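You operate a simulated robot arm through the tools that you are given. There is no shell and no other tool.

You are at the controls of a simulated robot arm. One attempt, no reset.

JOB
Set the rack supply to the volts on the job label and store it.
Fine: blue switch to SET-UP, volts dial, one press of STORE, blue switch back to RUN. Where these are worked on the way, their far stop is far enough and under half their travel is too little: blue switch.

It is judged by the outcome, as a careful person would: the job done as asked, and still so three seconds after it is handed in. It fails if anything else is knocked over, pushed out of place, dropped, spilled or broken.

ROBOT AND FRAMES
A 7-joint arm with a two-finger parallel gripper, fixed in place. Base frame: the origin is at the foot of the arm, x ahead of it, y to its left, z up. Readings come in m, degrees, newtons and seconds.
Its first joint turns from -166.0 to 166.0 degrees. Payload 3.43 kg.
The tool frame sits at the grasp point between the pads (the TCP): z along the fingers, y along the line on which they close. The tips reach 0.03 m beyond it. The gripper opens to 0.094 m. The fingers are 0.028 m wide and 0.01 m thick; the gripper's body (0.05 by 0.096 m) begins 0.055 m behind the TCP.
Orientation is told as [roll, pitch, yaw] about the base's x, y, z axes, in that order, counted from this pose: with the fingers straight down and closing along the base's y, the tool's x points along the base's -x, its y along +y and its z along -z.

CONTROLS
- The arm moves only by the tool step_arm. Its argument "targets" is a list of rows, each a list of 7 numbers: the opening in per cent of the stroke, from 0 (shut) to 100 (fully open), then the shift along the base's x, y, z in m, then the turn, a rotation vector about the base's x, y, z in degrees. In form: [[jaw, dx, dy, dz, wx, wy, wz], ...]. A call has 1 to 20 rows; each row is the pose to reach, as a shift and turn from the pose commanded when the call began. Each row takes 0.2 s and may step no farther than 0.05 m and 8.6 degrees from the row before; otherwise, or with a gripper value out of range, the whole call is refused. Where a pose cannot be reached the arm comes as near as it can. A force on the tool above 40 N (or 10 N above the force at the start of the call, whichever is more), or a blocked arm, ends the call early, and 0.2 s more pass. Each finger travels about 0.045 m/s and halts on what it meets, pressing with about 27 N; the grip force reading is that of the motor and also rises with nothing between the fingers. The clock runs only during rows and for 0.2 s after the last one: add rows that repeat a pose to give the fingers time. It gives the time, the measured TCP pose, the force on the tool (base axes), the opening and the grip force at its end, in the units of the frame above (readings bear some noise), with the torque about the TCP (base axes, N m) and any sound that the robot's microphone picked up, and new pictures: "pictures" is both (left out), scene, wrist or none.
- Cameras (640 x 400 px; columns grow to the right, rows downward): "scene" is fixed at [0.2062, -0.6494, 1.3277]; the picture's right is [0.23, -0.97, 0.00], its down [-0.85, -0.20, -0.49] and it looks along [0.48, 0.12, -0.87] (base axes); focal length 363 px, centre (320, 200). "wrist" rides on the gripper at [0.076, 0.014, -0.103] in the tool frame; the picture's right is [-0.18, 0.98, 0.00], its down [-0.75, -0.14, -0.64] and it looks along [-0.63, -0.12, 0.77] (tool axes); focal length 243 px, centre (320, 200). There is no depth. A picture from a camera that has moved, and an enlarged one, comes with that camera's place and axes in the base frame and with its lens. The place of the scene camera against the robot may be out by one fixed shift of up to 0.025 m in any direction.
- lift_body(by): slides the trunk up (or, below 0, down) by that many m; the arm rides with it, the base frame stays. It gives what a move gives, with no picture.
- zoom(camera, box): a new picture of the part [left, top, right, bottom] of that camera's present view, enlarged. No time passes.
- job_done(): hands the job in; it is judged then, once.

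Nothing tells you positions but the pictures and the camera data. Unless the task says otherwise, let go and move clear before handing in.

The tools are called after ">>>" by a JSON object that holds its "fn" and its "kwargs". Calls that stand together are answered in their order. step_arm: Moves the arm, as the interface text tells. Its arguments: {"type":"object","properties":{"targets":{"type":"array"},"pictures":{"type":"string","enum":["both","scene","wrist","none"]}},"required":["targets"]} The other tools are called the same way: lift_body (by) slides the trunk up or down; zoom (camera, box) takes an enlarged picture of a part of a camera's view; job_done () hands the job in.

At the start:

```text
t: 0.0
tcp_pos: [0.3764, -0.5376, 1.0028]
tcp_rot: [0.0, 0.0, 0.1]
contact_force: [-0.5, -0.3, -0.1]
moment: [-0.02, 0.03, 0.0]
gripper_width: 0.094
finger_force: 0.1
trunk travel left (down, up): [-0.3, 0.31]
```

scene: 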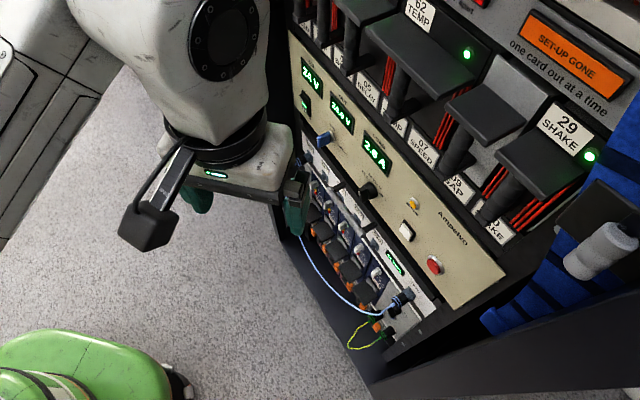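
wrist: 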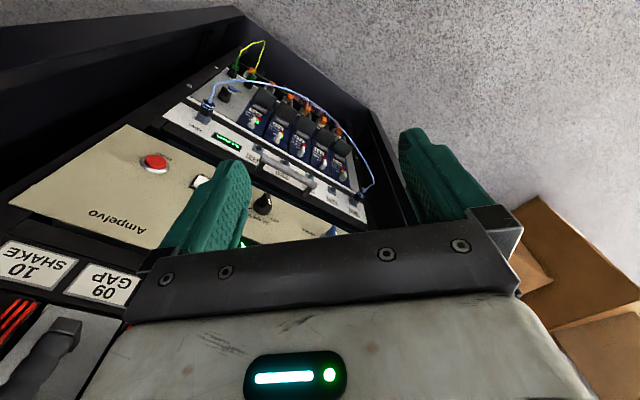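

I see a rack with a beige "Ampelvo" supply panel carrying three green displays, a blue switch, a black dial, a white button, and a red button. I'll take enlarged views first to read the labels.

>>> {"fn": "zoom", "kwargs": {"camera": "scene", "box": [280, 20, 400, 220]}}

>>> {"fn": "zoom", "kwargs": {"camera": "scene", "box": [340, 120, 500, 320]}}

>>> {"fn": "zoom", "kwargs": {"camera": "scene", "box": [400, 0, 640, 180]}}

>>> {"fn": "zoom", "kwargs": {"camera": "wrist", "box": [0, 80, 380, 320]}}

>>> {"fn": "zoom", "kwargs": {"camera": "scene", "box": [290, 140, 430, 360]}}

```text
2.00 times, centred on (340, 120) of scene
camera zoom: at [0.2062, -0.6494, 1.3277], right [0.23, -0.97, 0.0], down [-0.85, -0.2, -0.49], along [0.48, 0.12, -0.87], focal length 726 px, centre (280, 360)
```

zoom: 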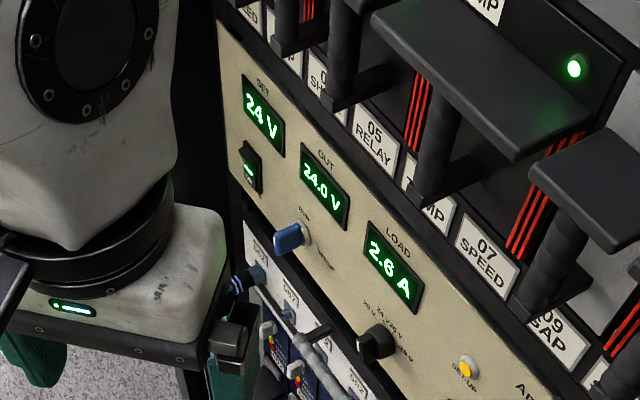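

```text
2.00 times, centred on (420, 220) of scene
camera zoom: at [0.2062, -0.6494, 1.3277], right [0.23, -0.97, 0.0], down [-0.85, -0.2, -0.49], along [0.48, 0.12, -0.87], focal length 726 px, centre (120, 160)
```

zoom: 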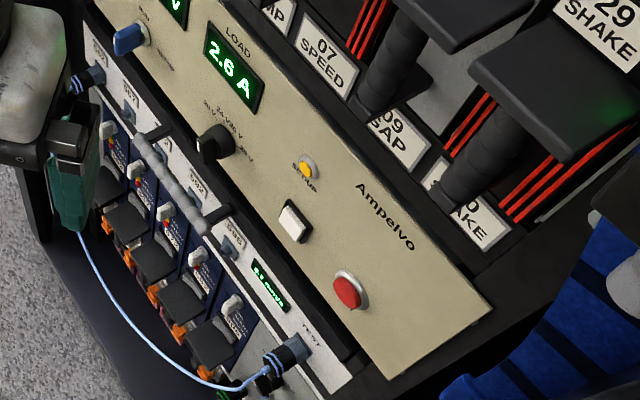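

```text
2.22 times, centred on (520, 90) of scene
camera zoom: at [0.2062, -0.6494, 1.3277], right [0.23, -0.97, 0.0], down [-0.85, -0.2, -0.49], along [0.48, 0.12, -0.87], focal length 806 px, centre (-124, 444)
```

zoom: 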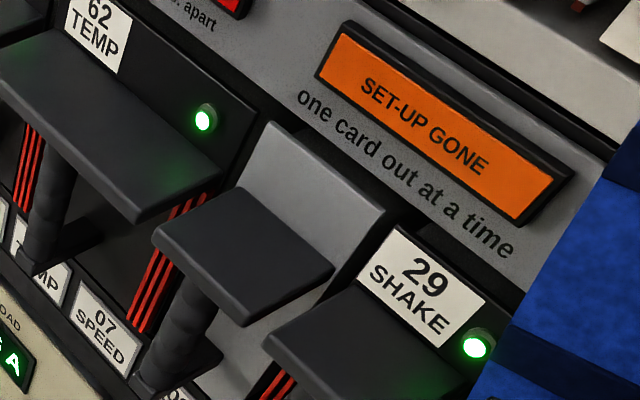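

```text
1.67 times, centred on (190, 200) of wrist
camera zoom: at [0.2995, -0.5224, 1.1058], right [0.18, 0.98, 0.0], down [0.75, -0.14, 0.64], along [0.63, -0.12, -0.77], focal length 404 px, centre (537, 200)
```

zoom: 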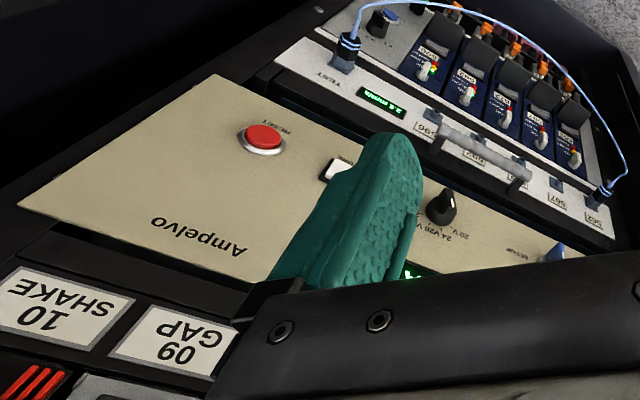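

```text
1.82 times, centred on (360, 250) of scene
camera zoom: at [0.2062, -0.6494, 1.3277], right [0.23, -0.97, 0.0], down [-0.85, -0.2, -0.49], along [0.48, 0.12, -0.87], focal length 660 px, centre (247, 109)
```

zoom: 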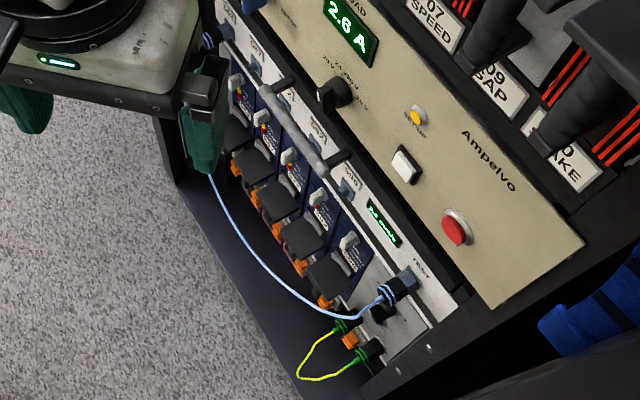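

The panel appears to be yawed about 35° and sits roughly 0.18 m ahead of the gripper. I'll back off along its normal and turn the wrist camera toward the rack to find the job label and read the markings.

>>> {"fn": "step_arm", "kwargs": {"targets": [[100, -0.035, 0.025, 0, 0, 0, 0], [100, -0.07, 0.05, 0, 0, 0, -7], [100, -0.1, 0.075, 0, 0, 0, -14], [100, -0.12, 0.09, 0, 0, 0, -21], [100, -0.12, 0.09, 0, 0, 0, -28]]}}

```text
t: 1.2
tcp_pos: [0.2551, -0.4476, 1.0031]
tcp_rot: [0.0, 0.0, -28.2]
contact_force: [-0.2, 0.2, 0.1]
moment: [0.05, -0.01, -0.03]
gripper_width: 0.0938
finger_force: 0.1
trunk travel left (down, up): [-0.3, 0.31]
camera wrist: at [0.1948, -0.3981, 1.1061], right [0.63, 0.78, 0.0], down [0.6, -0.48, 0.64], along [0.5, -0.4, -0.77], focal length 243 px, centre (320, 200)
```

scene: 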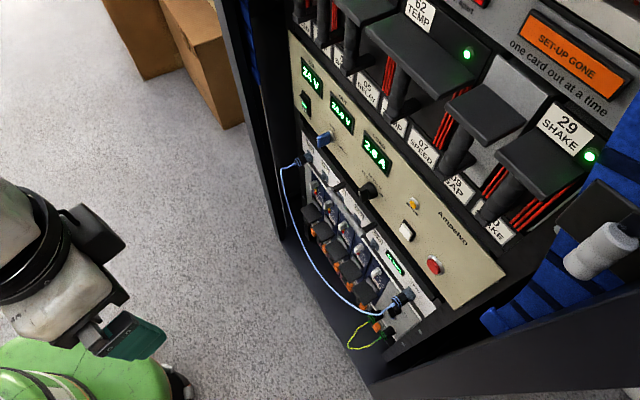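
wrist: 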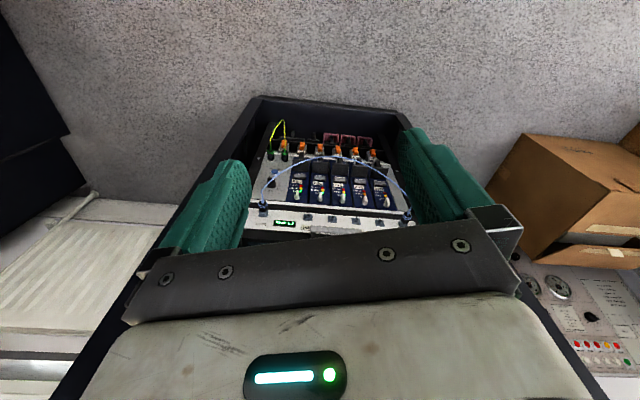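

The wrist camera now lines up with the rack's yaw. Next I'll pitch the tool up so the camera looks at the rack face.

>>> {"fn": "step_arm", "kwargs": {"targets": [[100, 0, 0, 0, -5, -6.2, 0], [100, 0, 0, 0, -10, -12.4, 0], [100, 0, 0, 0, -15, -18.6, 0], [100, 0, 0, 0, -20, -24.8, 0], [100, 0, 0, 0, -25, -31, 0], [100, 0, 0, 0, -30, -37.2, 0]]}}

```text
t: 2.6
tcp_pos: [0.2555, -0.4478, 1.0025]
tcp_rot: [-11.8, -46.6, -23.0]
contact_force: [0.0, 0.3, 0.2]
moment: [0.02, -0.03, 0.03]
gripper_width: 0.0939
finger_force: 0.0
trunk travel left (down, up): [-0.3, 0.31]
camera wrist: at [0.1556, -0.3668, 1.0145], right [0.63, 0.78, 0.0], down [0.03, -0.02, 1.0], along [0.78, -0.62, -0.04], focal length 243 px, centre (320, 200)
```

scene: 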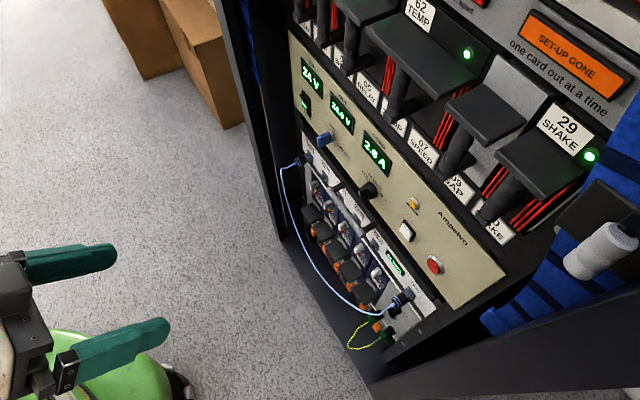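
wrist: 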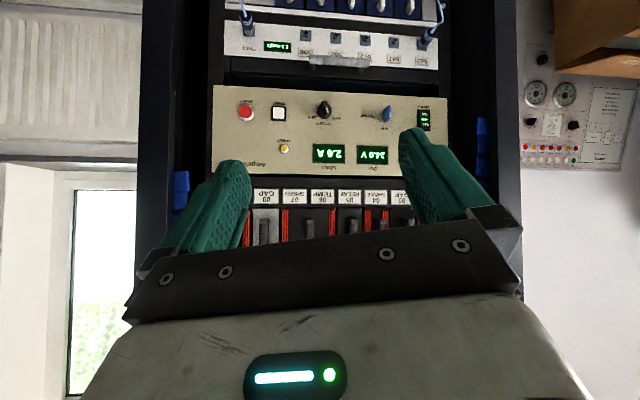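

The panel is now seen head-on, though upside down. I'll enlarge it and look for the job label.

>>> {"fn": "zoom", "kwargs": {"camera": "wrist", "box": [200, 0, 460, 200]}}

>>> {"fn": "zoom", "kwargs": {"camera": "wrist", "box": [360, 80, 450, 160]}}

>>> {"fn": "zoom", "kwargs": {"camera": "wrist", "box": [500, 40, 640, 200]}}

>>> {"fn": "zoom", "kwargs": {"camera": "wrist", "box": [220, 80, 360, 170]}}

```text
2.00 times, centred on (330, 100) of wrist
camera zoom: at [0.1556, -0.3668, 1.0145], right [0.63, 0.78, 0.0], down [0.03, -0.02, 1.0], along [0.78, -0.62, -0.04], focal length 485 px, centre (300, 400)
```

zoom: 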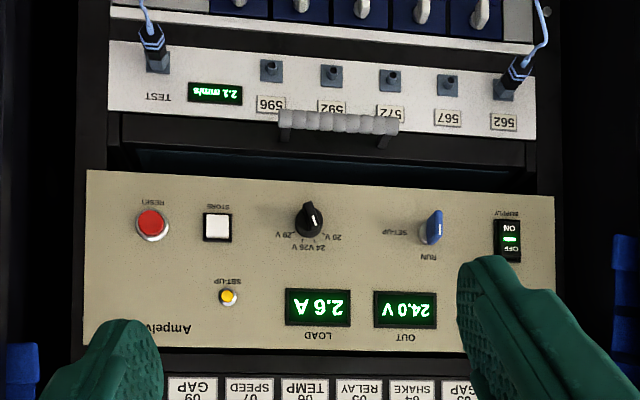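

```text
5.00 times, centred on (405, 120) of wrist
camera zoom: at [0.1556, -0.3668, 1.0145], right [0.63, 0.78, 0.0], down [0.03, -0.02, 1.0], along [0.78, -0.62, -0.04], focal length 1213 px, centre (-105, 600)
```

zoom: 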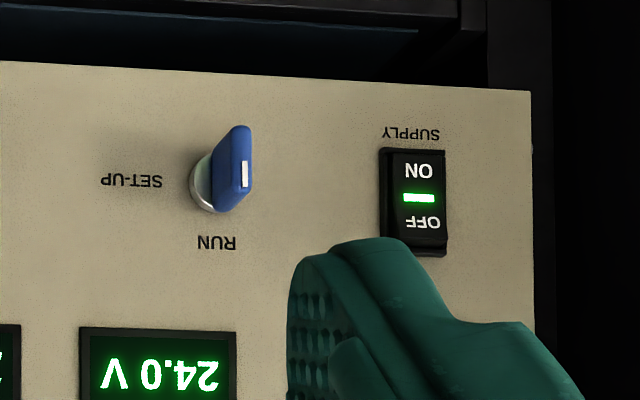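

```text
2.50 times, centred on (570, 120) of wrist
camera zoom: at [0.1556, -0.3668, 1.0145], right [0.63, 0.78, 0.0], down [0.03, -0.02, 1.0], along [0.78, -0.62, -0.04], focal length 606 px, centre (-305, 400)
```

zoom: 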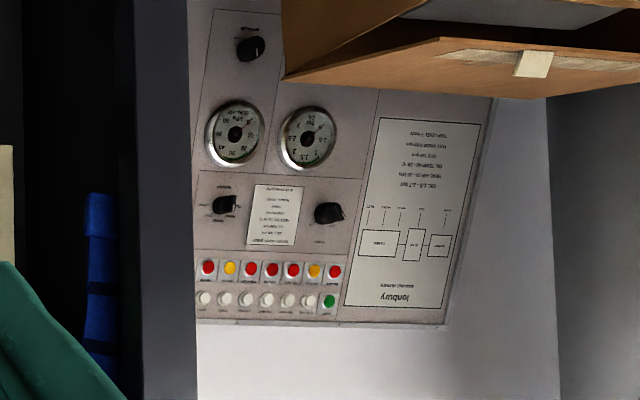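

```text
4.44 times, centred on (290, 125) of wrist
camera zoom: at [0.1556, -0.3668, 1.0145], right [0.63, 0.78, 0.0], down [0.03, -0.02, 1.0], along [0.78, -0.62, -0.04], focal length 1078 px, centre (453, 533)
```

zoom: 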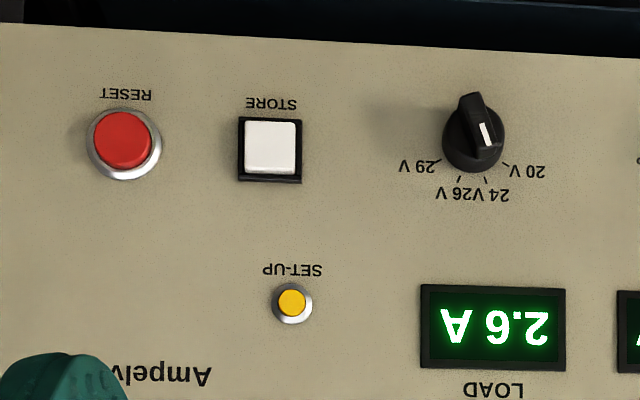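

The controls are clear: SUPPLY rocker, blue RUN/SET-UP switch, dial (20/24/26/29 V, now at 24), white STORE, and red RESET. I still need the job label, so I'll raise the arm to see the upper rack.

>>> {"fn": "step_arm", "kwargs": {"targets": [[100, 0, 0, 0.05, 0, 0, 0], [100, 0, 0, 0.1, 0, 0, 0], [100, -0.02, 0.02, 0.15, 0, 0, 0], [100, -0.04, 0.03, 0.2, 0, 0, 0], [100, -0.06, 0.04, 0.25, 0, 0, 0], [100, -0.06, 0.04, 0.28, 0, 0, 0]]}}

```text
refused: row 3 steps farther than a row can; nothing moved
```

My diagonal step was too large, so I'll use smaller steps.

>>> {"fn": "step_arm", "kwargs": {"targets": [[100, 0, 0, 0.045, 0, 0, 0], [100, 0, 0, 0.09, 0, 0, 0], [100, -0.01, 0.01, 0.135, 0, 0, 0], [100, -0.02, 0.02, 0.18, 0, 0, 0], [100, -0.03, 0.03, 0.225, 0, 0, 0], [100, -0.04, 0.04, 0.27, 0, 0, 0]]}}

```text
t: 4.0
tcp_pos: [0.215, -0.4089, 1.2741]
tcp_rot: [-11.7, -46.7, -22.9]
contact_force: [-0.4, 0.3, -0.2]
moment: [0.0, -0.03, 0.02]
gripper_width: 0.0937
finger_force: 0.1
trunk travel left (down, up): [-0.3, 0.31]
camera wrist: at [0.1163, -0.3265, 1.2849], right [0.62, 0.78, 0.0], down [0.03, -0.02, 1.0], along [0.78, -0.62, -0.04], focal length 243 px, centre (320, 200)
```

scene: 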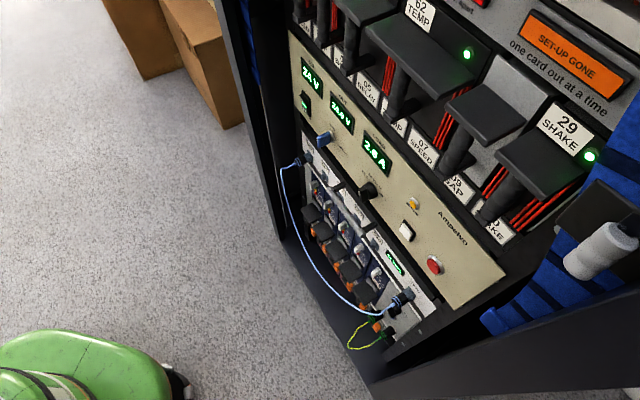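
wrist: 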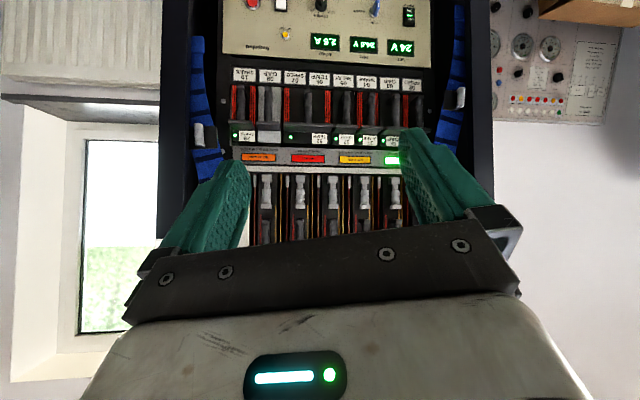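

>>> {"fn": "zoom", "kwargs": {"camera": "wrist", "box": [180, 0, 480, 250]}}

>>> {"fn": "zoom", "kwargs": {"camera": "wrist", "box": [225, 60, 325, 170]}}

>>> {"fn": "zoom", "kwargs": {"camera": "wrist", "box": [315, 60, 425, 170]}}

```text
1.60 times, centred on (330, 125) of wrist
camera zoom: at [0.1163, -0.3265, 1.2849], right [0.62, 0.78, 0.0], down [0.03, -0.02, 1.0], along [0.78, -0.62, -0.04], focal length 388 px, centre (304, 320)
```

zoom: 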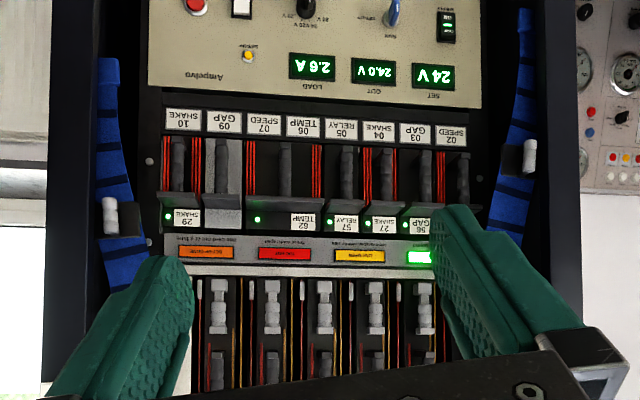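

```text
3.64 times, centred on (275, 115) of wrist
camera zoom: at [0.1163, -0.3265, 1.2849], right [0.62, 0.78, 0.0], down [0.03, -0.02, 1.0], along [0.78, -0.62, -0.04], focal length 882 px, centre (484, 509)
```

zoom: 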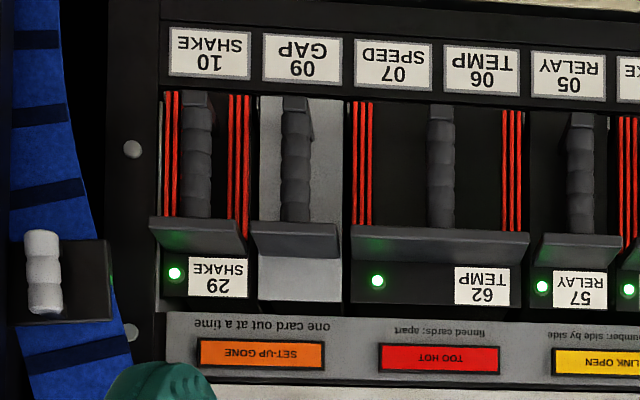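

```text
3.64 times, centred on (370, 115) of wrist
camera zoom: at [0.1163, -0.3265, 1.2849], right [0.62, 0.78, 0.0], down [0.03, -0.02, 1.0], along [0.78, -0.62, -0.04], focal length 882 px, centre (138, 509)
```

zoom: 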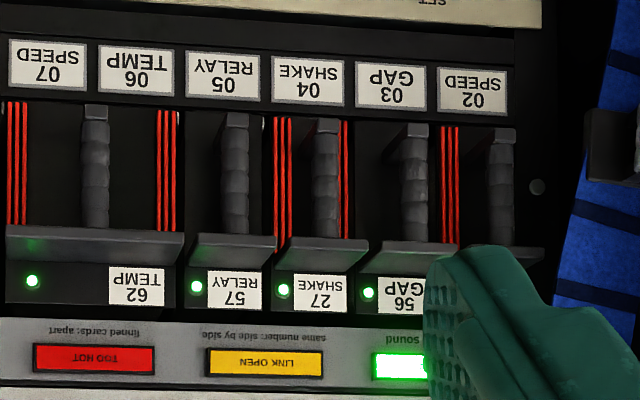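

No job label here, only the annunciator strip and card labels. I'll pitch further up to see the top of the rack.

>>> {"fn": "step_arm", "kwargs": {"targets": [[100, 0, 0, 0, -5, -6.2, 0], [100, 0, 0, 0, -10, -12.4, 0], [100, 0, 0, 0, -15, -18.6, 0], [100, 0, 0, 0, -20, -24.8, 0], [100, 0, 0, 0, -24, -29.8, 0]], "pictures": "wrist"}}

```text
t: 5.2
tcp_pos: [0.2152, -0.4078, 1.2727]
tcp_rot: [-70.4, -78.5, 31.9]
contact_force: [0.0, -0.1, -0.2]
moment: [-0.03, 0.04, -0.02]
gripper_width: 0.094
finger_force: 0.1
trunk travel left (down, up): [-0.3, 0.31]
camera wrist: at [0.1318, -0.3394, 1.2031], right [0.63, 0.78, 0.0], down [-0.46, 0.37, 0.81], along [0.63, -0.5, 0.59], focal length 243 px, centre (320, 200)
```

wrist: 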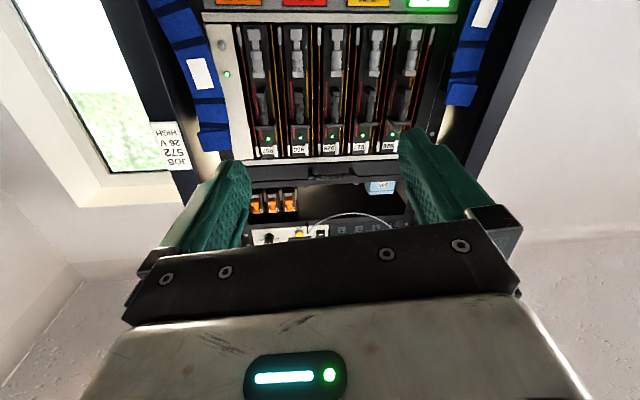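

A white label at the upper left edge of the view looks like it reads "JOB". I'll enlarge it.

>>> {"fn": "zoom", "kwargs": {"camera": "wrist", "box": [130, 105, 220, 185]}}

>>> {"fn": "zoom", "kwargs": {"camera": "wrist", "box": [230, 100, 430, 250]}}

>>> {"fn": "zoom", "kwargs": {"camera": "wrist", "box": [150, 0, 260, 130]}}

```text
5.00 times, centred on (175, 145) of wrist
camera zoom: at [0.1318, -0.3394, 1.2031], right [0.63, 0.78, 0.0], down [-0.46, 0.37, 0.81], along [0.63, -0.5, 0.59], focal length 1213 px, centre (1045, 475)
```

zoom: 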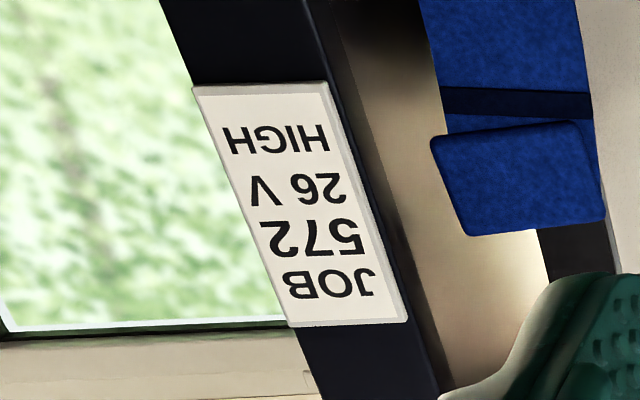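

```text
2.67 times, centred on (330, 175) of wrist
camera zoom: at [0.1318, -0.3394, 1.2031], right [0.63, 0.78, 0.0], down [-0.46, 0.37, 0.81], along [0.63, -0.5, 0.59], focal length 647 px, centre (293, 267)
```

zoom: 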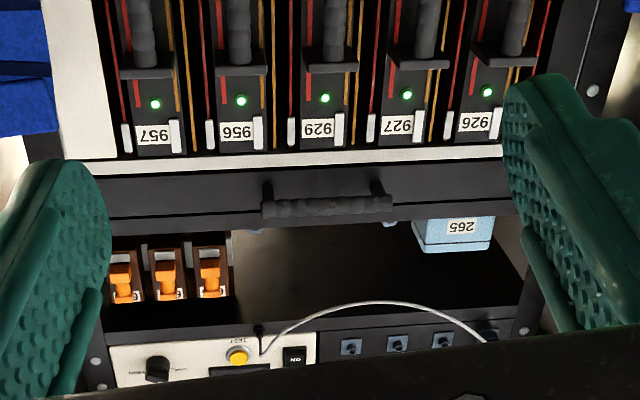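

```text
3.08 times, centred on (205, 65) of wrist
camera zoom: at [0.1318, -0.3394, 1.2031], right [0.63, 0.78, 0.0], down [-0.46, 0.37, 0.81], along [0.63, -0.5, 0.59], focal length 746 px, centre (674, 615)
```

zoom: 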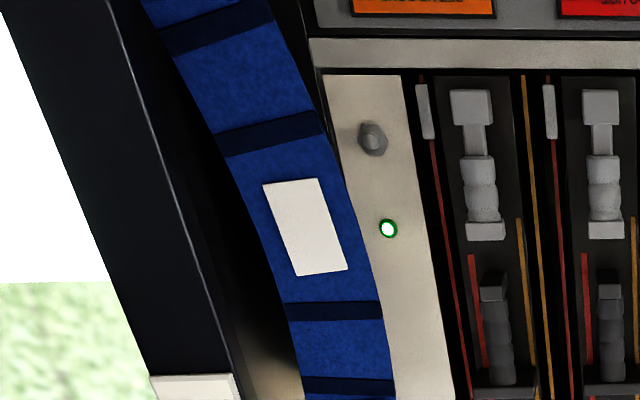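

The job label reads JOB 572, 26 V, HIGH, so the dial has to go to 26 V. I'll bring the gripper down, level and square to the panel, about 0.2 m in front of the blue switch for a closer look.

>>> {"fn": "step_arm", "kwargs": {"targets": [[100, 0.0226, -0.0022, -0.0375, 0.46, -0.84, -0.54], [100, 0.0452, -0.0043, -0.075, 0.92, -1.68, -1.08], [100, 0.0678, -0.0065, -0.1125, 1.38, -2.52, -1.62], [100, 0.0903, -0.0087, -0.15, 1.83, -3.37, -2.17], [100, 0.1129, -0.0108, -0.1875, 2.29, -4.21, -2.71], [100, 0.1355, -0.013, -0.225, 2.75, -5.05, -3.25], [100, 0.1581, -0.0152, -0.2625, 3.21, -5.89, -3.79], [100, 0.1807, -0.0173, -0.3, 3.67, -6.73, -4.33], [100, 0.2032, -0.0195, -0.3375, 4.13, -7.57, -4.87], [100, 0.2258, -0.0217, -0.375, 4.58, -8.42, -5.42], [100, 0.2484, -0.0238, -0.4125, 5.04, -9.26, -5.96], [100, 0.271, -0.026, -0.45, 5.5, -10.1, -6.5]]}}

```text
t: 7.8
tcp_pos: [0.4862, -0.4322, 0.8227]
tcp_rot: [-39.1, -89.8, -6.0]
contact_force: [-0.1, 0.1, -0.8]
moment: [0.01, 0.01, -0.01]
gripper_width: 0.094
finger_force: 0.0
out of reach, approached as far as the arm can: row 4, 5, 6, 7, 8
trunk travel left (down, up): [-0.3, 0.31]
camera wrist: at [0.4236, -0.3499, 0.7466], right [0.7, 0.69, 0.18], down [-0.55, 0.35, 0.76], along [0.46, -0.63, 0.63], focal length 243 px, centre (320, 200)
```

scene: 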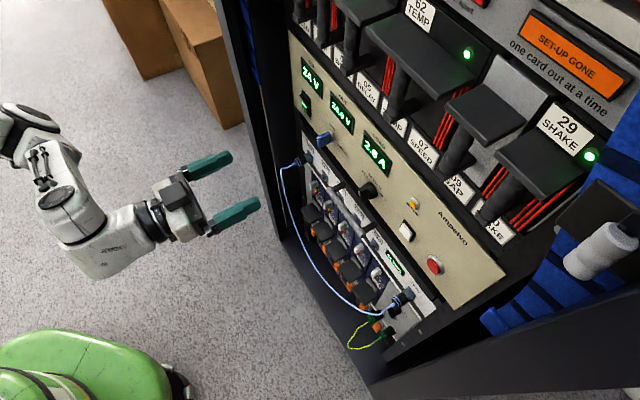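
wrist: 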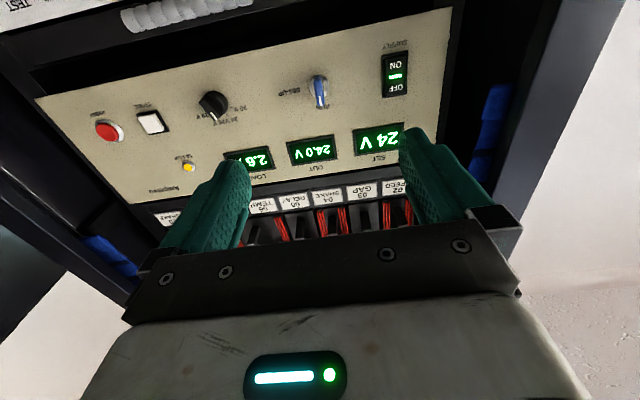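

I now have a clear square-on view. I'll enlarge the blue switch and dial to pin down their positions.

>>> {"fn": "zoom", "kwargs": {"camera": "wrist", "box": [270, 30, 430, 130]}}

>>> {"fn": "zoom", "kwargs": {"camera": "wrist", "box": [80, 60, 270, 190]}}

>>> {"fn": "zoom", "kwargs": {"camera": "wrist", "box": [0, 0, 480, 300]}}

```text
4.00 times, centred on (350, 80) of wrist
camera zoom: at [0.4236, -0.3499, 0.7466], right [0.7, 0.69, 0.18], down [-0.55, 0.35, 0.76], along [0.46, -0.63, 0.63], focal length 970 px, centre (200, 680)
```

zoom: 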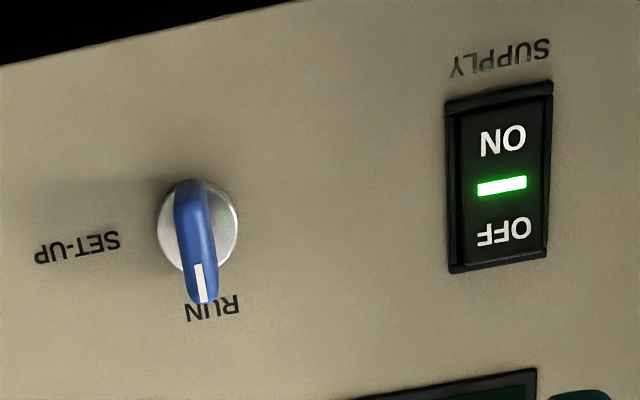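

```text
3.08 times, centred on (175, 125) of wrist
camera zoom: at [0.4236, -0.3499, 0.7466], right [0.7, 0.69, 0.18], down [-0.55, 0.35, 0.76], along [0.46, -0.63, 0.63], focal length 746 px, centre (766, 431)
```

zoom: 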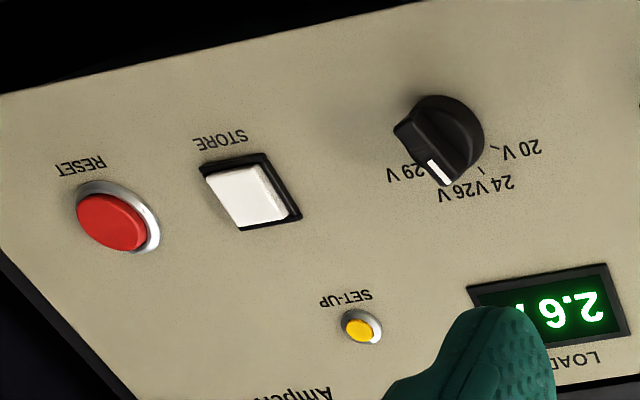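

```text
1.33 times, centred on (240, 150) of wrist
camera zoom: at [0.4236, -0.3499, 0.7466], right [0.7, 0.69, 0.18], down [-0.55, 0.35, 0.76], along [0.46, -0.63, 0.63], focal length 324 px, centre (427, 267)
```

zoom: 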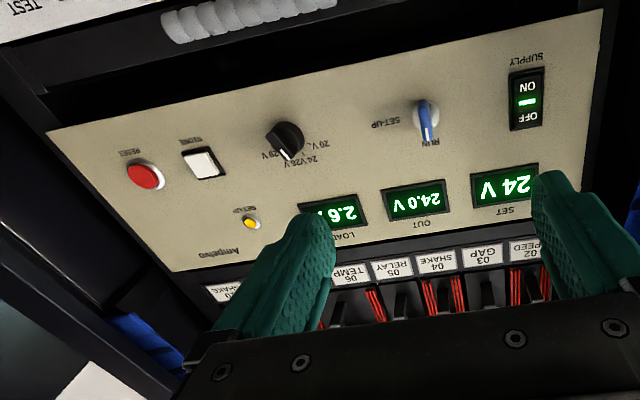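

Triangulating puts the panel plane at about n·P = 0.848 for the -45° normal. The blue switch base is near (0.625, -0.574, 0.826), the dial near (0.535, -0.664, 0.824), STORE near (0.472, -0.728, 0.829) and RESET near (0.431, -0.769, 0.828). Before gripping anything, I'll check in free space that the wrist can roll 90° clockwise.

>>> {"fn": "step_arm", "kwargs": {"targets": [[45, 0, 0, 0, 5.8, -5.8, 0], [45, 0, 0, 0, 11.6, -11.6, 0], [45, 0, 0, 0, 17.4, -17.4, 0], [45, 0, 0, 0, 23.2, -23.2, 0], [45, 0, 0, 0, 29, -29, 0], [45, 0, 0, 0, 34.8, -34.8, 0], [45, 0, 0, 0, 40.6, -40.6, 0], [45, 0, 0, 0, 46.4, -46.4, 0], [45, 0, 0, 0, 52.2, -52.2, 0], [45, 0, 0, 0, 58, -58, 0], [45, 0, 0, 0, 63.6, -63.6, 0]]}}

```text
t: 10.2
tcp_pos: [0.4864, -0.4328, 0.8216]
tcp_rot: [89.9, 0.1, -134.8]
contact_force: [-0.1, 0.4, 0.0]
moment: [-0.03, -0.03, 0.01]
gripper_width: 0.0423
finger_force: 0.0
trunk travel left (down, up): [-0.3, 0.31]
camera wrist: at [0.4681, -0.3061, 0.8377], right [-0.13, -0.13, 0.98], down [-0.99, -0.08, -0.14], along [0.1, -0.99, -0.12], focal length 243 px, centre (320, 200)
```

scene: 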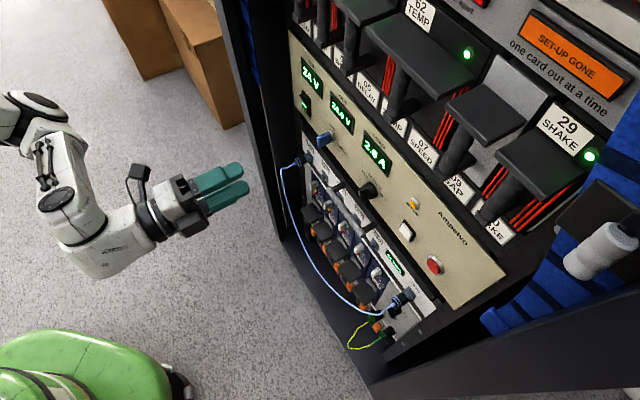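
wrist: 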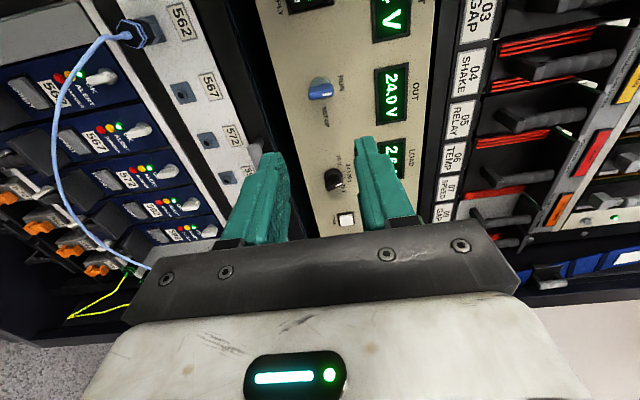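

The 90° roll reaches cleanly. I'll enlarge this second viewpoint to refine the positions of the switch, dial and button.

>>> {"fn": "zoom", "kwargs": {"camera": "wrist", "box": [280, 50, 380, 130]}}

>>> {"fn": "zoom", "kwargs": {"camera": "wrist", "box": [300, 150, 380, 240]}}

```text
5.00 times, centred on (330, 90) of wrist
camera zoom: at [0.4681, -0.3061, 0.8377], right [-0.13, -0.13, 0.98], down [-0.99, -0.08, -0.14], along [0.1, -0.99, -0.12], focal length 1213 px, centre (270, 750)
```

zoom: 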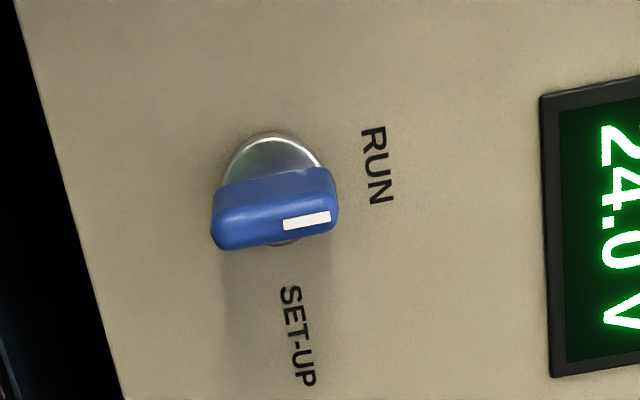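

```text
4.44 times, centred on (340, 195) of wrist
camera zoom: at [0.4681, -0.3061, 0.8377], right [-0.13, -0.13, 0.98], down [-0.99, -0.08, -0.14], along [0.1, -0.99, -0.12], focal length 1078 px, centre (231, 222)
```

zoom: 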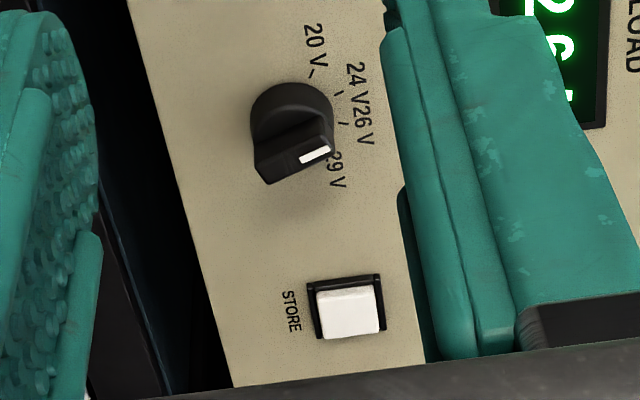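

Both views agree. The switch axis is at lateral t = 0.0366 and z = 0.824, its disc front is at n ≈ 0.840, and the wing's outer face is at n ≈ 0.814. I'll roll back so the fingers straddle the vertical wing, then close part of the distance and re-check.

>>> {"fn": "step_arm", "kwargs": {"targets": [[45, 0, 0, 0, -5.8, 5.8, 0], [45, 0, 0, 0, -11.6, 11.6, 0], [45, 0, 0, 0, -17.4, 17.4, 0], [45, 0, 0, 0, -23.2, 23.2, 0], [45, 0, 0, 0, -29, 29, 0], [45, 0, 0, 0, -34.8, 34.8, 0], [45, 0, 0, 0, -40.6, 40.6, 0], [45, 0, 0, 0, -46.4, 46.4, 0], [45, 0, 0, 0, -52.2, 52.2, 0], [45, 0, 0, 0, -58, 58, 0], [45, 0, 0, 0, -63.6, 63.6, 0], [45, 0.02, -0.022, 0.001, -63.6, 63.6, 0], [45, 0.04, -0.042, 0.002, -63.6, 63.6, 0], [45, 0.06, -0.062, 0.002, -63.6, 63.6, 0]]}}

```text
t: 13.2
tcp_pos: [0.5469, -0.4955, 0.8248]
tcp_rot: [-34.6, -89.9, -10.2]
contact_force: [-1.3, -0.5, 0.8]
moment: [0.0, -0.02, -0.03]
gripper_width: 0.0423
finger_force: 0.2
trunk travel left (down, up): [-0.3, 0.31]
camera wrist: at [0.4853, -0.4118, 0.7497], right [0.7, 0.69, 0.18], down [-0.55, 0.35, 0.75], along [0.46, -0.63, 0.63], focal length 243 px, centre (320, 200)
```

scene: 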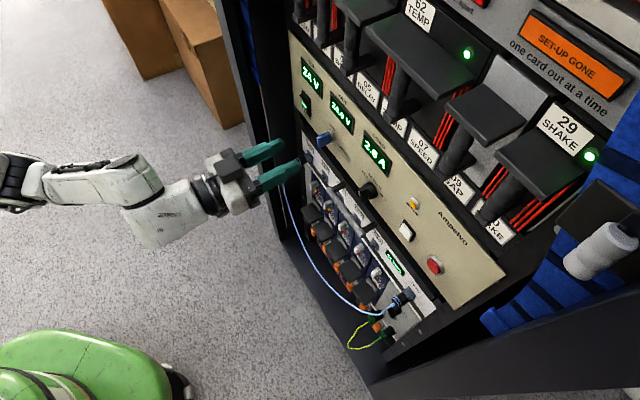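
wrist: 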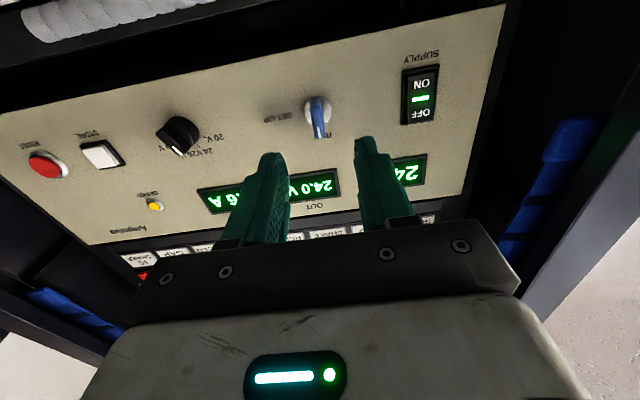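

>>> {"fn": "zoom", "kwargs": {"camera": "wrist", "box": [250, 60, 410, 160]}}

```text
4.00 times, centred on (330, 110) of wrist
camera zoom: at [0.4853, -0.4118, 0.7497], right [0.7, 0.69, 0.18], down [-0.55, 0.35, 0.75], along [0.46, -0.63, 0.63], focal length 970 px, centre (280, 560)
```

zoom: 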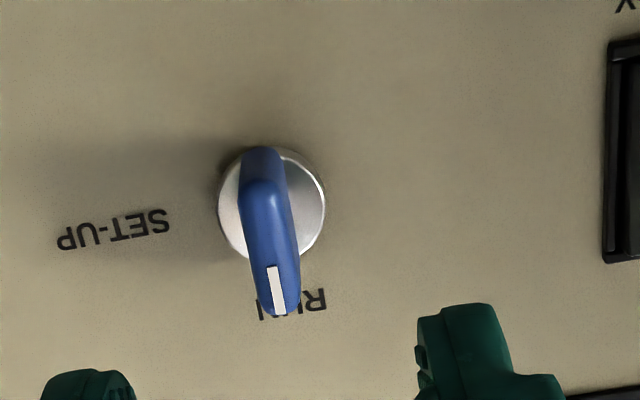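

The switch sits midway between the fingers, as predicted. I'll advance the last 67 mm in small steps with the fingers open.

>>> {"fn": "step_arm", "kwargs": {"targets": [[45, 0.012, -0.012, 0, 0, 0, 0], [45, 0.024, -0.024, -0.001, 0, 0, 0], [45, 0.036, -0.036, -0.001, 0, 0, 0], [45, 0.0476, -0.0472, -0.001, 0, 0, 0], [45, 0.0476, -0.0472, -0.001, 0, 0, 0]]}}

```text
t: 14.4
tcp_pos: [0.5943, -0.5421, 0.8241]
tcp_rot: [-21.7, -89.8, -23.3]
contact_force: [0.9, -0.3, -0.4]
moment: [-0.01, 0.01, 0.01]
gripper_width: 0.0424
finger_force: 0.1
trunk travel left (down, up): [-0.3, 0.31]
camera wrist: at [0.5323, -0.4593, 0.7486], right [0.7, 0.69, 0.18], down [-0.55, 0.35, 0.76], along [0.46, -0.63, 0.63], focal length 243 px, centre (320, 200)
```

scene: 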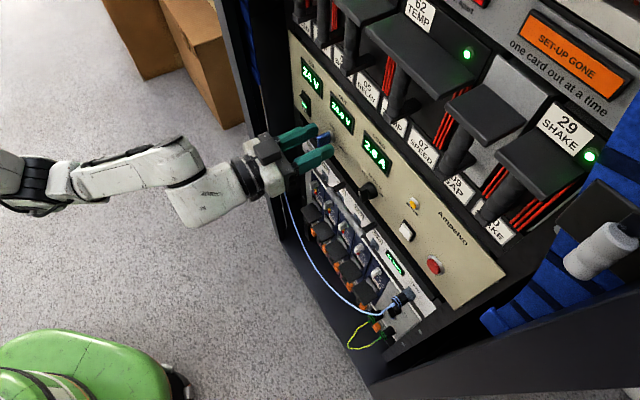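
wrist: 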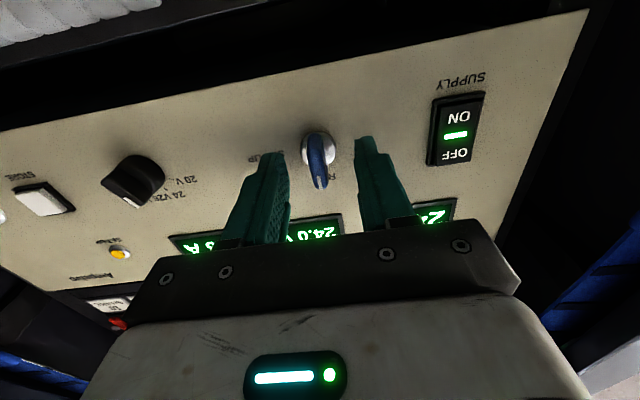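

>>> {"fn": "zoom", "kwargs": {"camera": "wrist", "box": [240, 100, 400, 220]}}

>>> {"fn": "zoom", "kwargs": {"camera": "scene", "box": [270, 100, 370, 200]}}

```text
3.33 times, centred on (320, 160) of wrist
camera zoom: at [0.5323, -0.4593, 0.7486], right [0.7, 0.69, 0.18], down [-0.55, 0.35, 0.76], along [0.46, -0.63, 0.63], focal length 809 px, centre (320, 333)
```

zoom: 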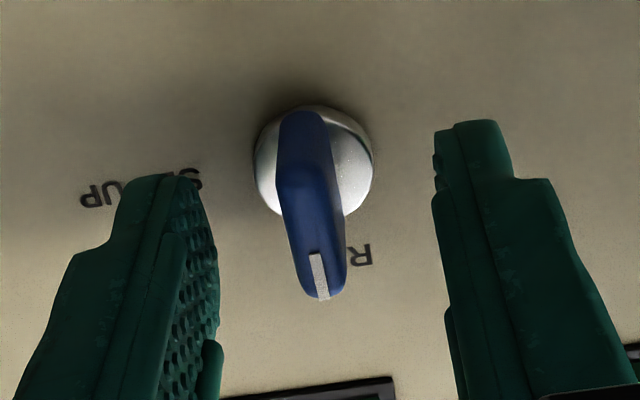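

```text
4.00 times, centred on (320, 150) of scene
camera zoom: at [0.2062, -0.6494, 1.3277], right [0.23, -0.97, 0.0], down [-0.85, -0.2, -0.49], along [0.48, 0.12, -0.87], focal length 1451 px, centre (320, 400)
```

zoom: 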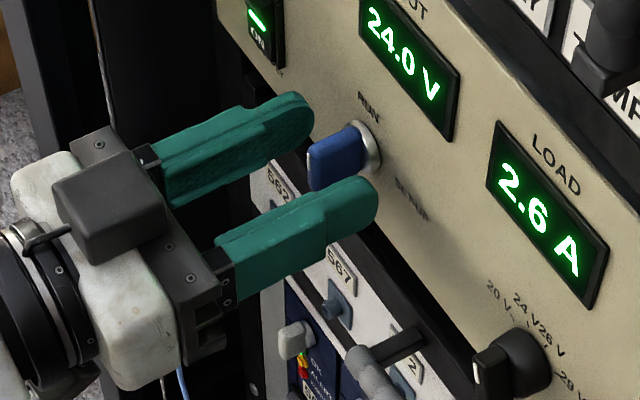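

The wing is well centred between the fingers, so I'll close on it.

>>> {"fn": "step_arm", "kwargs": {"targets": [[20, 0, 0, 0, 0, 0, 0], [5, 0, 0, 0, 0, 0, 0], [0, 0, 0, 0, 0, 0, 0], [0, 0, 0, 0, 0, 0, 0], [0, 0, 0, 0, 0, 0, 0]]}}

```text
t: 15.6
tcp_pos: [0.5932, -0.5441, 0.8256]
tcp_rot: [-16.0, -89.9, -29.0]
contact_force: [-3.2, -6.3, 1.2]
moment: [-0.05, -0.06, 0.04]
gripper_width: 0.0089
finger_force: 43.0
trunk travel left (down, up): [-0.3, 0.31]
camera wrist: at [0.5315, -0.4598, 0.7486], right [0.7, 0.69, 0.18], down [-0.55, 0.35, 0.75], along [0.46, -0.63, 0.63], focal length 243 px, centre (320, 200)
```

scene: 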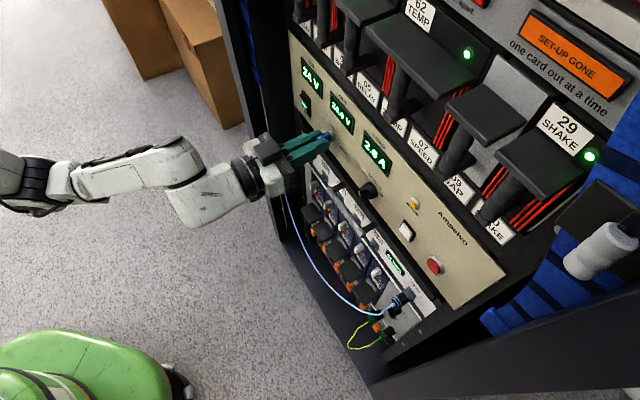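
wrist: 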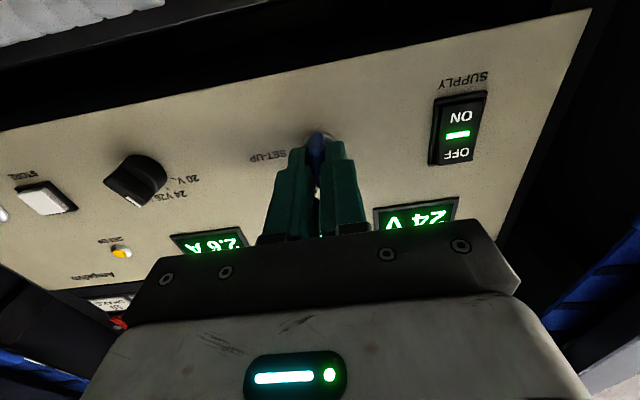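

I have the wing gripped at 8.9 mm, with a small side force suggesting the axis is about 1.5 mm toward -t. I'll centre it and begin turning clockwise, watching the forces.

>>> {"fn": "step_arm", "kwargs": {"targets": [[0, -0.0011, -0.0011, -0.0005, 0, 0, 0], [0, -0.0011, -0.0011, -0.0005, 4, -4, 0], [0, -0.0011, -0.0011, -0.0005, 8.5, -8.5, 0], [0, -0.0011, -0.0011, -0.0005, 13, -13, 0], [0, -0.0011, -0.0011, -0.0005, 18, -18, 0]]}}

```text
t: 16.8
tcp_pos: [0.5934, -0.5439, 0.8245]
tcp_rot: [90.0, -64.4, -135.0]
contact_force: [-0.8, -7.4, 7.9]
moment: [-0.01, 0.05, 0.03]
gripper_width: 0.0092
finger_force: 42.5
trunk travel left (down, up): [-0.3, 0.31]
camera wrist: at [0.5533, -0.4381, 0.7619], right [0.57, 0.57, 0.59], down [-0.77, 0.13, 0.62], along [0.27, -0.81, 0.52], focal length 243 px, centre (320, 200)
```

scene: 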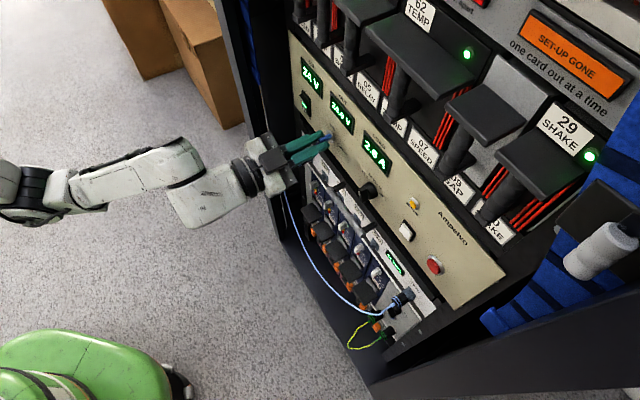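
wrist: 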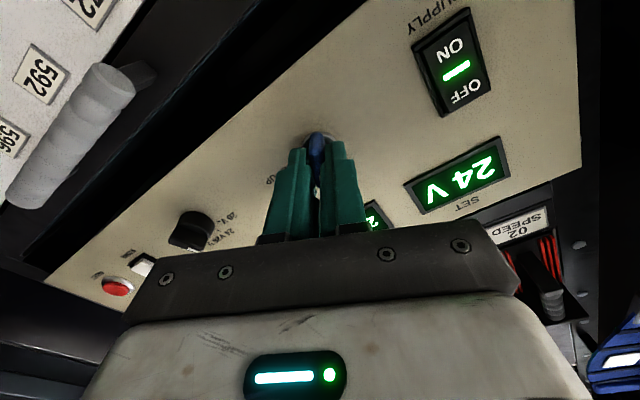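

The switch is turning smoothly at about 25°. I'll ease the small side load and keep turning.

>>> {"fn": "step_arm", "kwargs": {"targets": [[0, -0.0011, -0.0011, 0.0012, 4, -4, 0], [0, -0.0011, -0.0011, 0.0012, 9, -9, 0], [0, -0.0011, -0.0011, 0.0012, 14, -14, 0], [0, -0.0011, -0.0011, 0.0012, 19, -19, 0], [0, -0.0011, -0.0011, 0.0012, 24, -24, 0]], "pictures": "wrist"}}

```text
t: 18.0
tcp_pos: [0.5934, -0.5434, 0.8227]
tcp_rot: [89.8, -30.5, -134.7]
contact_force: [3.8, 1.9, -3.0]
moment: [-0.21, -0.22, -0.38]
gripper_width: 0.009
finger_force: 42.9
trunk travel left (down, up): [-0.3, 0.31]
camera wrist: at [0.5717, -0.4192, 0.7981], right [0.24, 0.24, 0.94], down [-0.96, -0.06, 0.26], along [0.12, -0.97, 0.22], focal length 243 px, centre (320, 200)
```

wrist: 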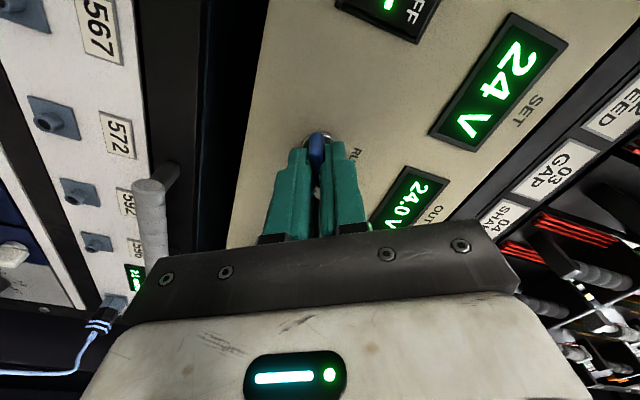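

Rotation is now about 60° with low forces. I'll continue to 90°.

>>> {"fn": "step_arm", "kwargs": {"targets": [[0, 0.0004, 0.0004, -0.0004, 5, -5, 0], [0, 0.0004, 0.0004, -0.0004, 10, -10, 0], [0, 0.0004, 0.0004, -0.0004, 15, -15, 0], [0, 0.0004, 0.0004, -0.0004, 20, -20, 0], [0, 0.0004, 0.0004, -0.0004, 21.7, -21.7, 0]]}}

```text
t: 19.2
tcp_pos: [0.5921, -0.5449, 0.823]
tcp_rot: [89.9, 0.2, -134.9]
contact_force: [4.2, 1.6, -5.2]
moment: [-0.08, 0.12, 1.39]
gripper_width: 0.0088
finger_force: 43.3
trunk travel left (down, up): [-0.3, 0.31]
camera wrist: at [0.574, -0.417, 0.8382], right [-0.13, -0.13, 0.98], down [-0.99, -0.08, -0.14], along [0.1, -0.99, -0.12], focal length 243 px, centre (320, 200)
```

scene: 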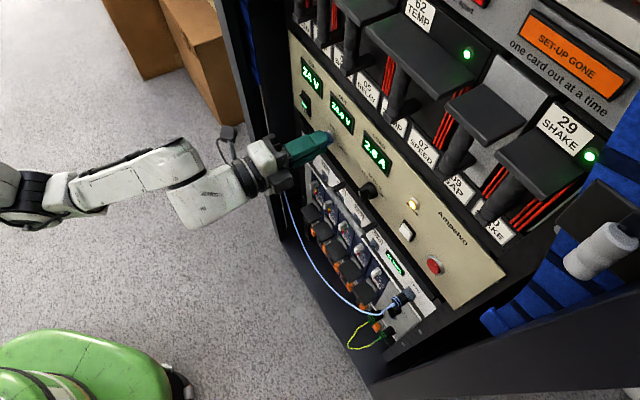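
wrist: 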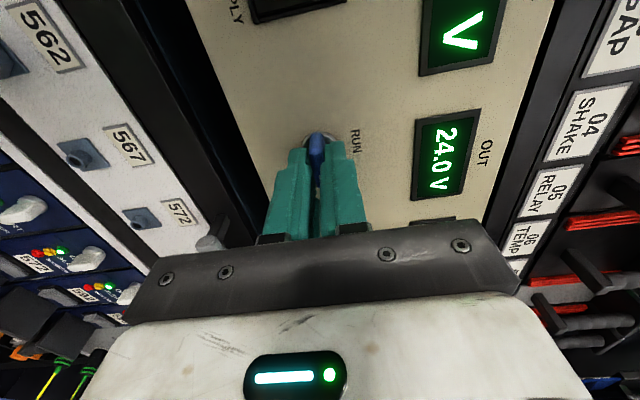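

>>> {"fn": "zoom", "kwargs": {"camera": "scene", "box": [300, 60, 440, 260]}}

>>> {"fn": "zoom", "kwargs": {"camera": "wrist", "box": [250, 100, 400, 220]}}

```text
2.00 times, centred on (370, 160) of scene
camera zoom: at [0.2062, -0.6494, 1.3277], right [0.23, -0.97, 0.0], down [-0.85, -0.2, -0.49], along [0.48, 0.12, -0.87], focal length 726 px, centre (220, 280)
```

zoom: 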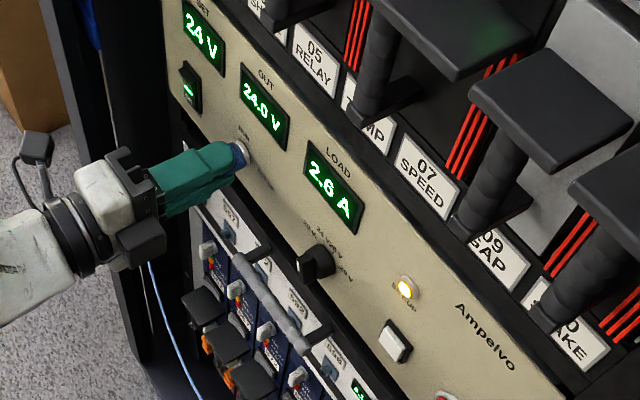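

```text
3.33 times, centred on (325, 160) of wrist
camera zoom: at [0.574, -0.417, 0.8382], right [-0.13, -0.13, 0.98], down [-0.99, -0.08, -0.14], along [0.1, -0.99, -0.12], focal length 809 px, centre (303, 333)
```

zoom: 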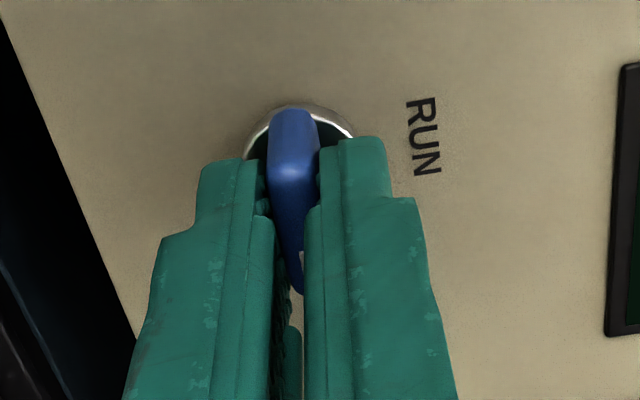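

The SET-UP lamp is lit, so the switch is over. I'll open the fingers and back straight out to check that it stays.

>>> {"fn": "step_arm", "kwargs": {"targets": [[20, 0, 0, 0, 0, 0, 0], [40, 0, 0, 0, 0, 0, 0], [45, 0, 0, 0, 0, 0, 0], [45, -0.014, 0.014, 0, 0, 0, 0], [45, -0.035, 0.035, 0, 0, 0, 0], [45, -0.06, 0.06, 0, 0, 0, 0], [45, -0.085, 0.085, 0, 0, 0, 0]]}}

```text
t: 20.8
tcp_pos: [0.5062, -0.4598, 0.8235]
tcp_rot: [90.0, 0.0, -134.9]
contact_force: [-0.4, 0.0, 0.3]
moment: [0.03, 0.01, 0.03]
gripper_width: 0.0423
finger_force: 0.1
trunk travel left (down, up): [-0.3, 0.31]
camera wrist: at [0.4888, -0.3322, 0.8383], right [-0.13, -0.13, 0.98], down [-0.99, -0.08, -0.14], along [0.1, -0.99, -0.12], focal length 243 px, centre (320, 200)
```

scene: 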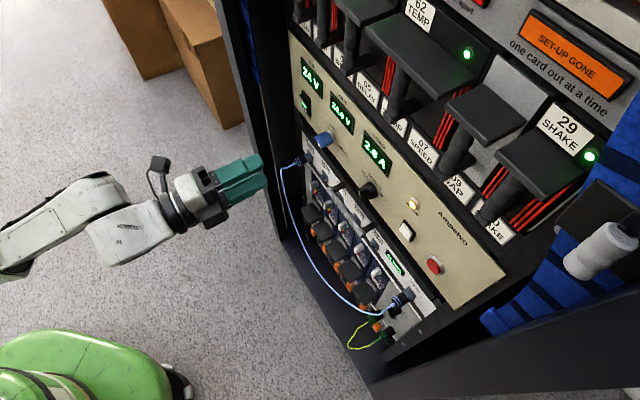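
wrist: 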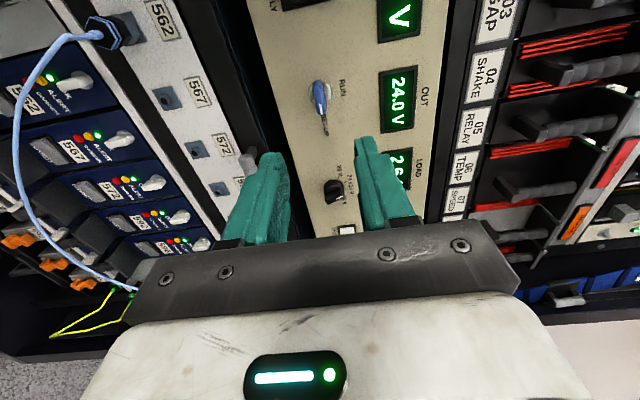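

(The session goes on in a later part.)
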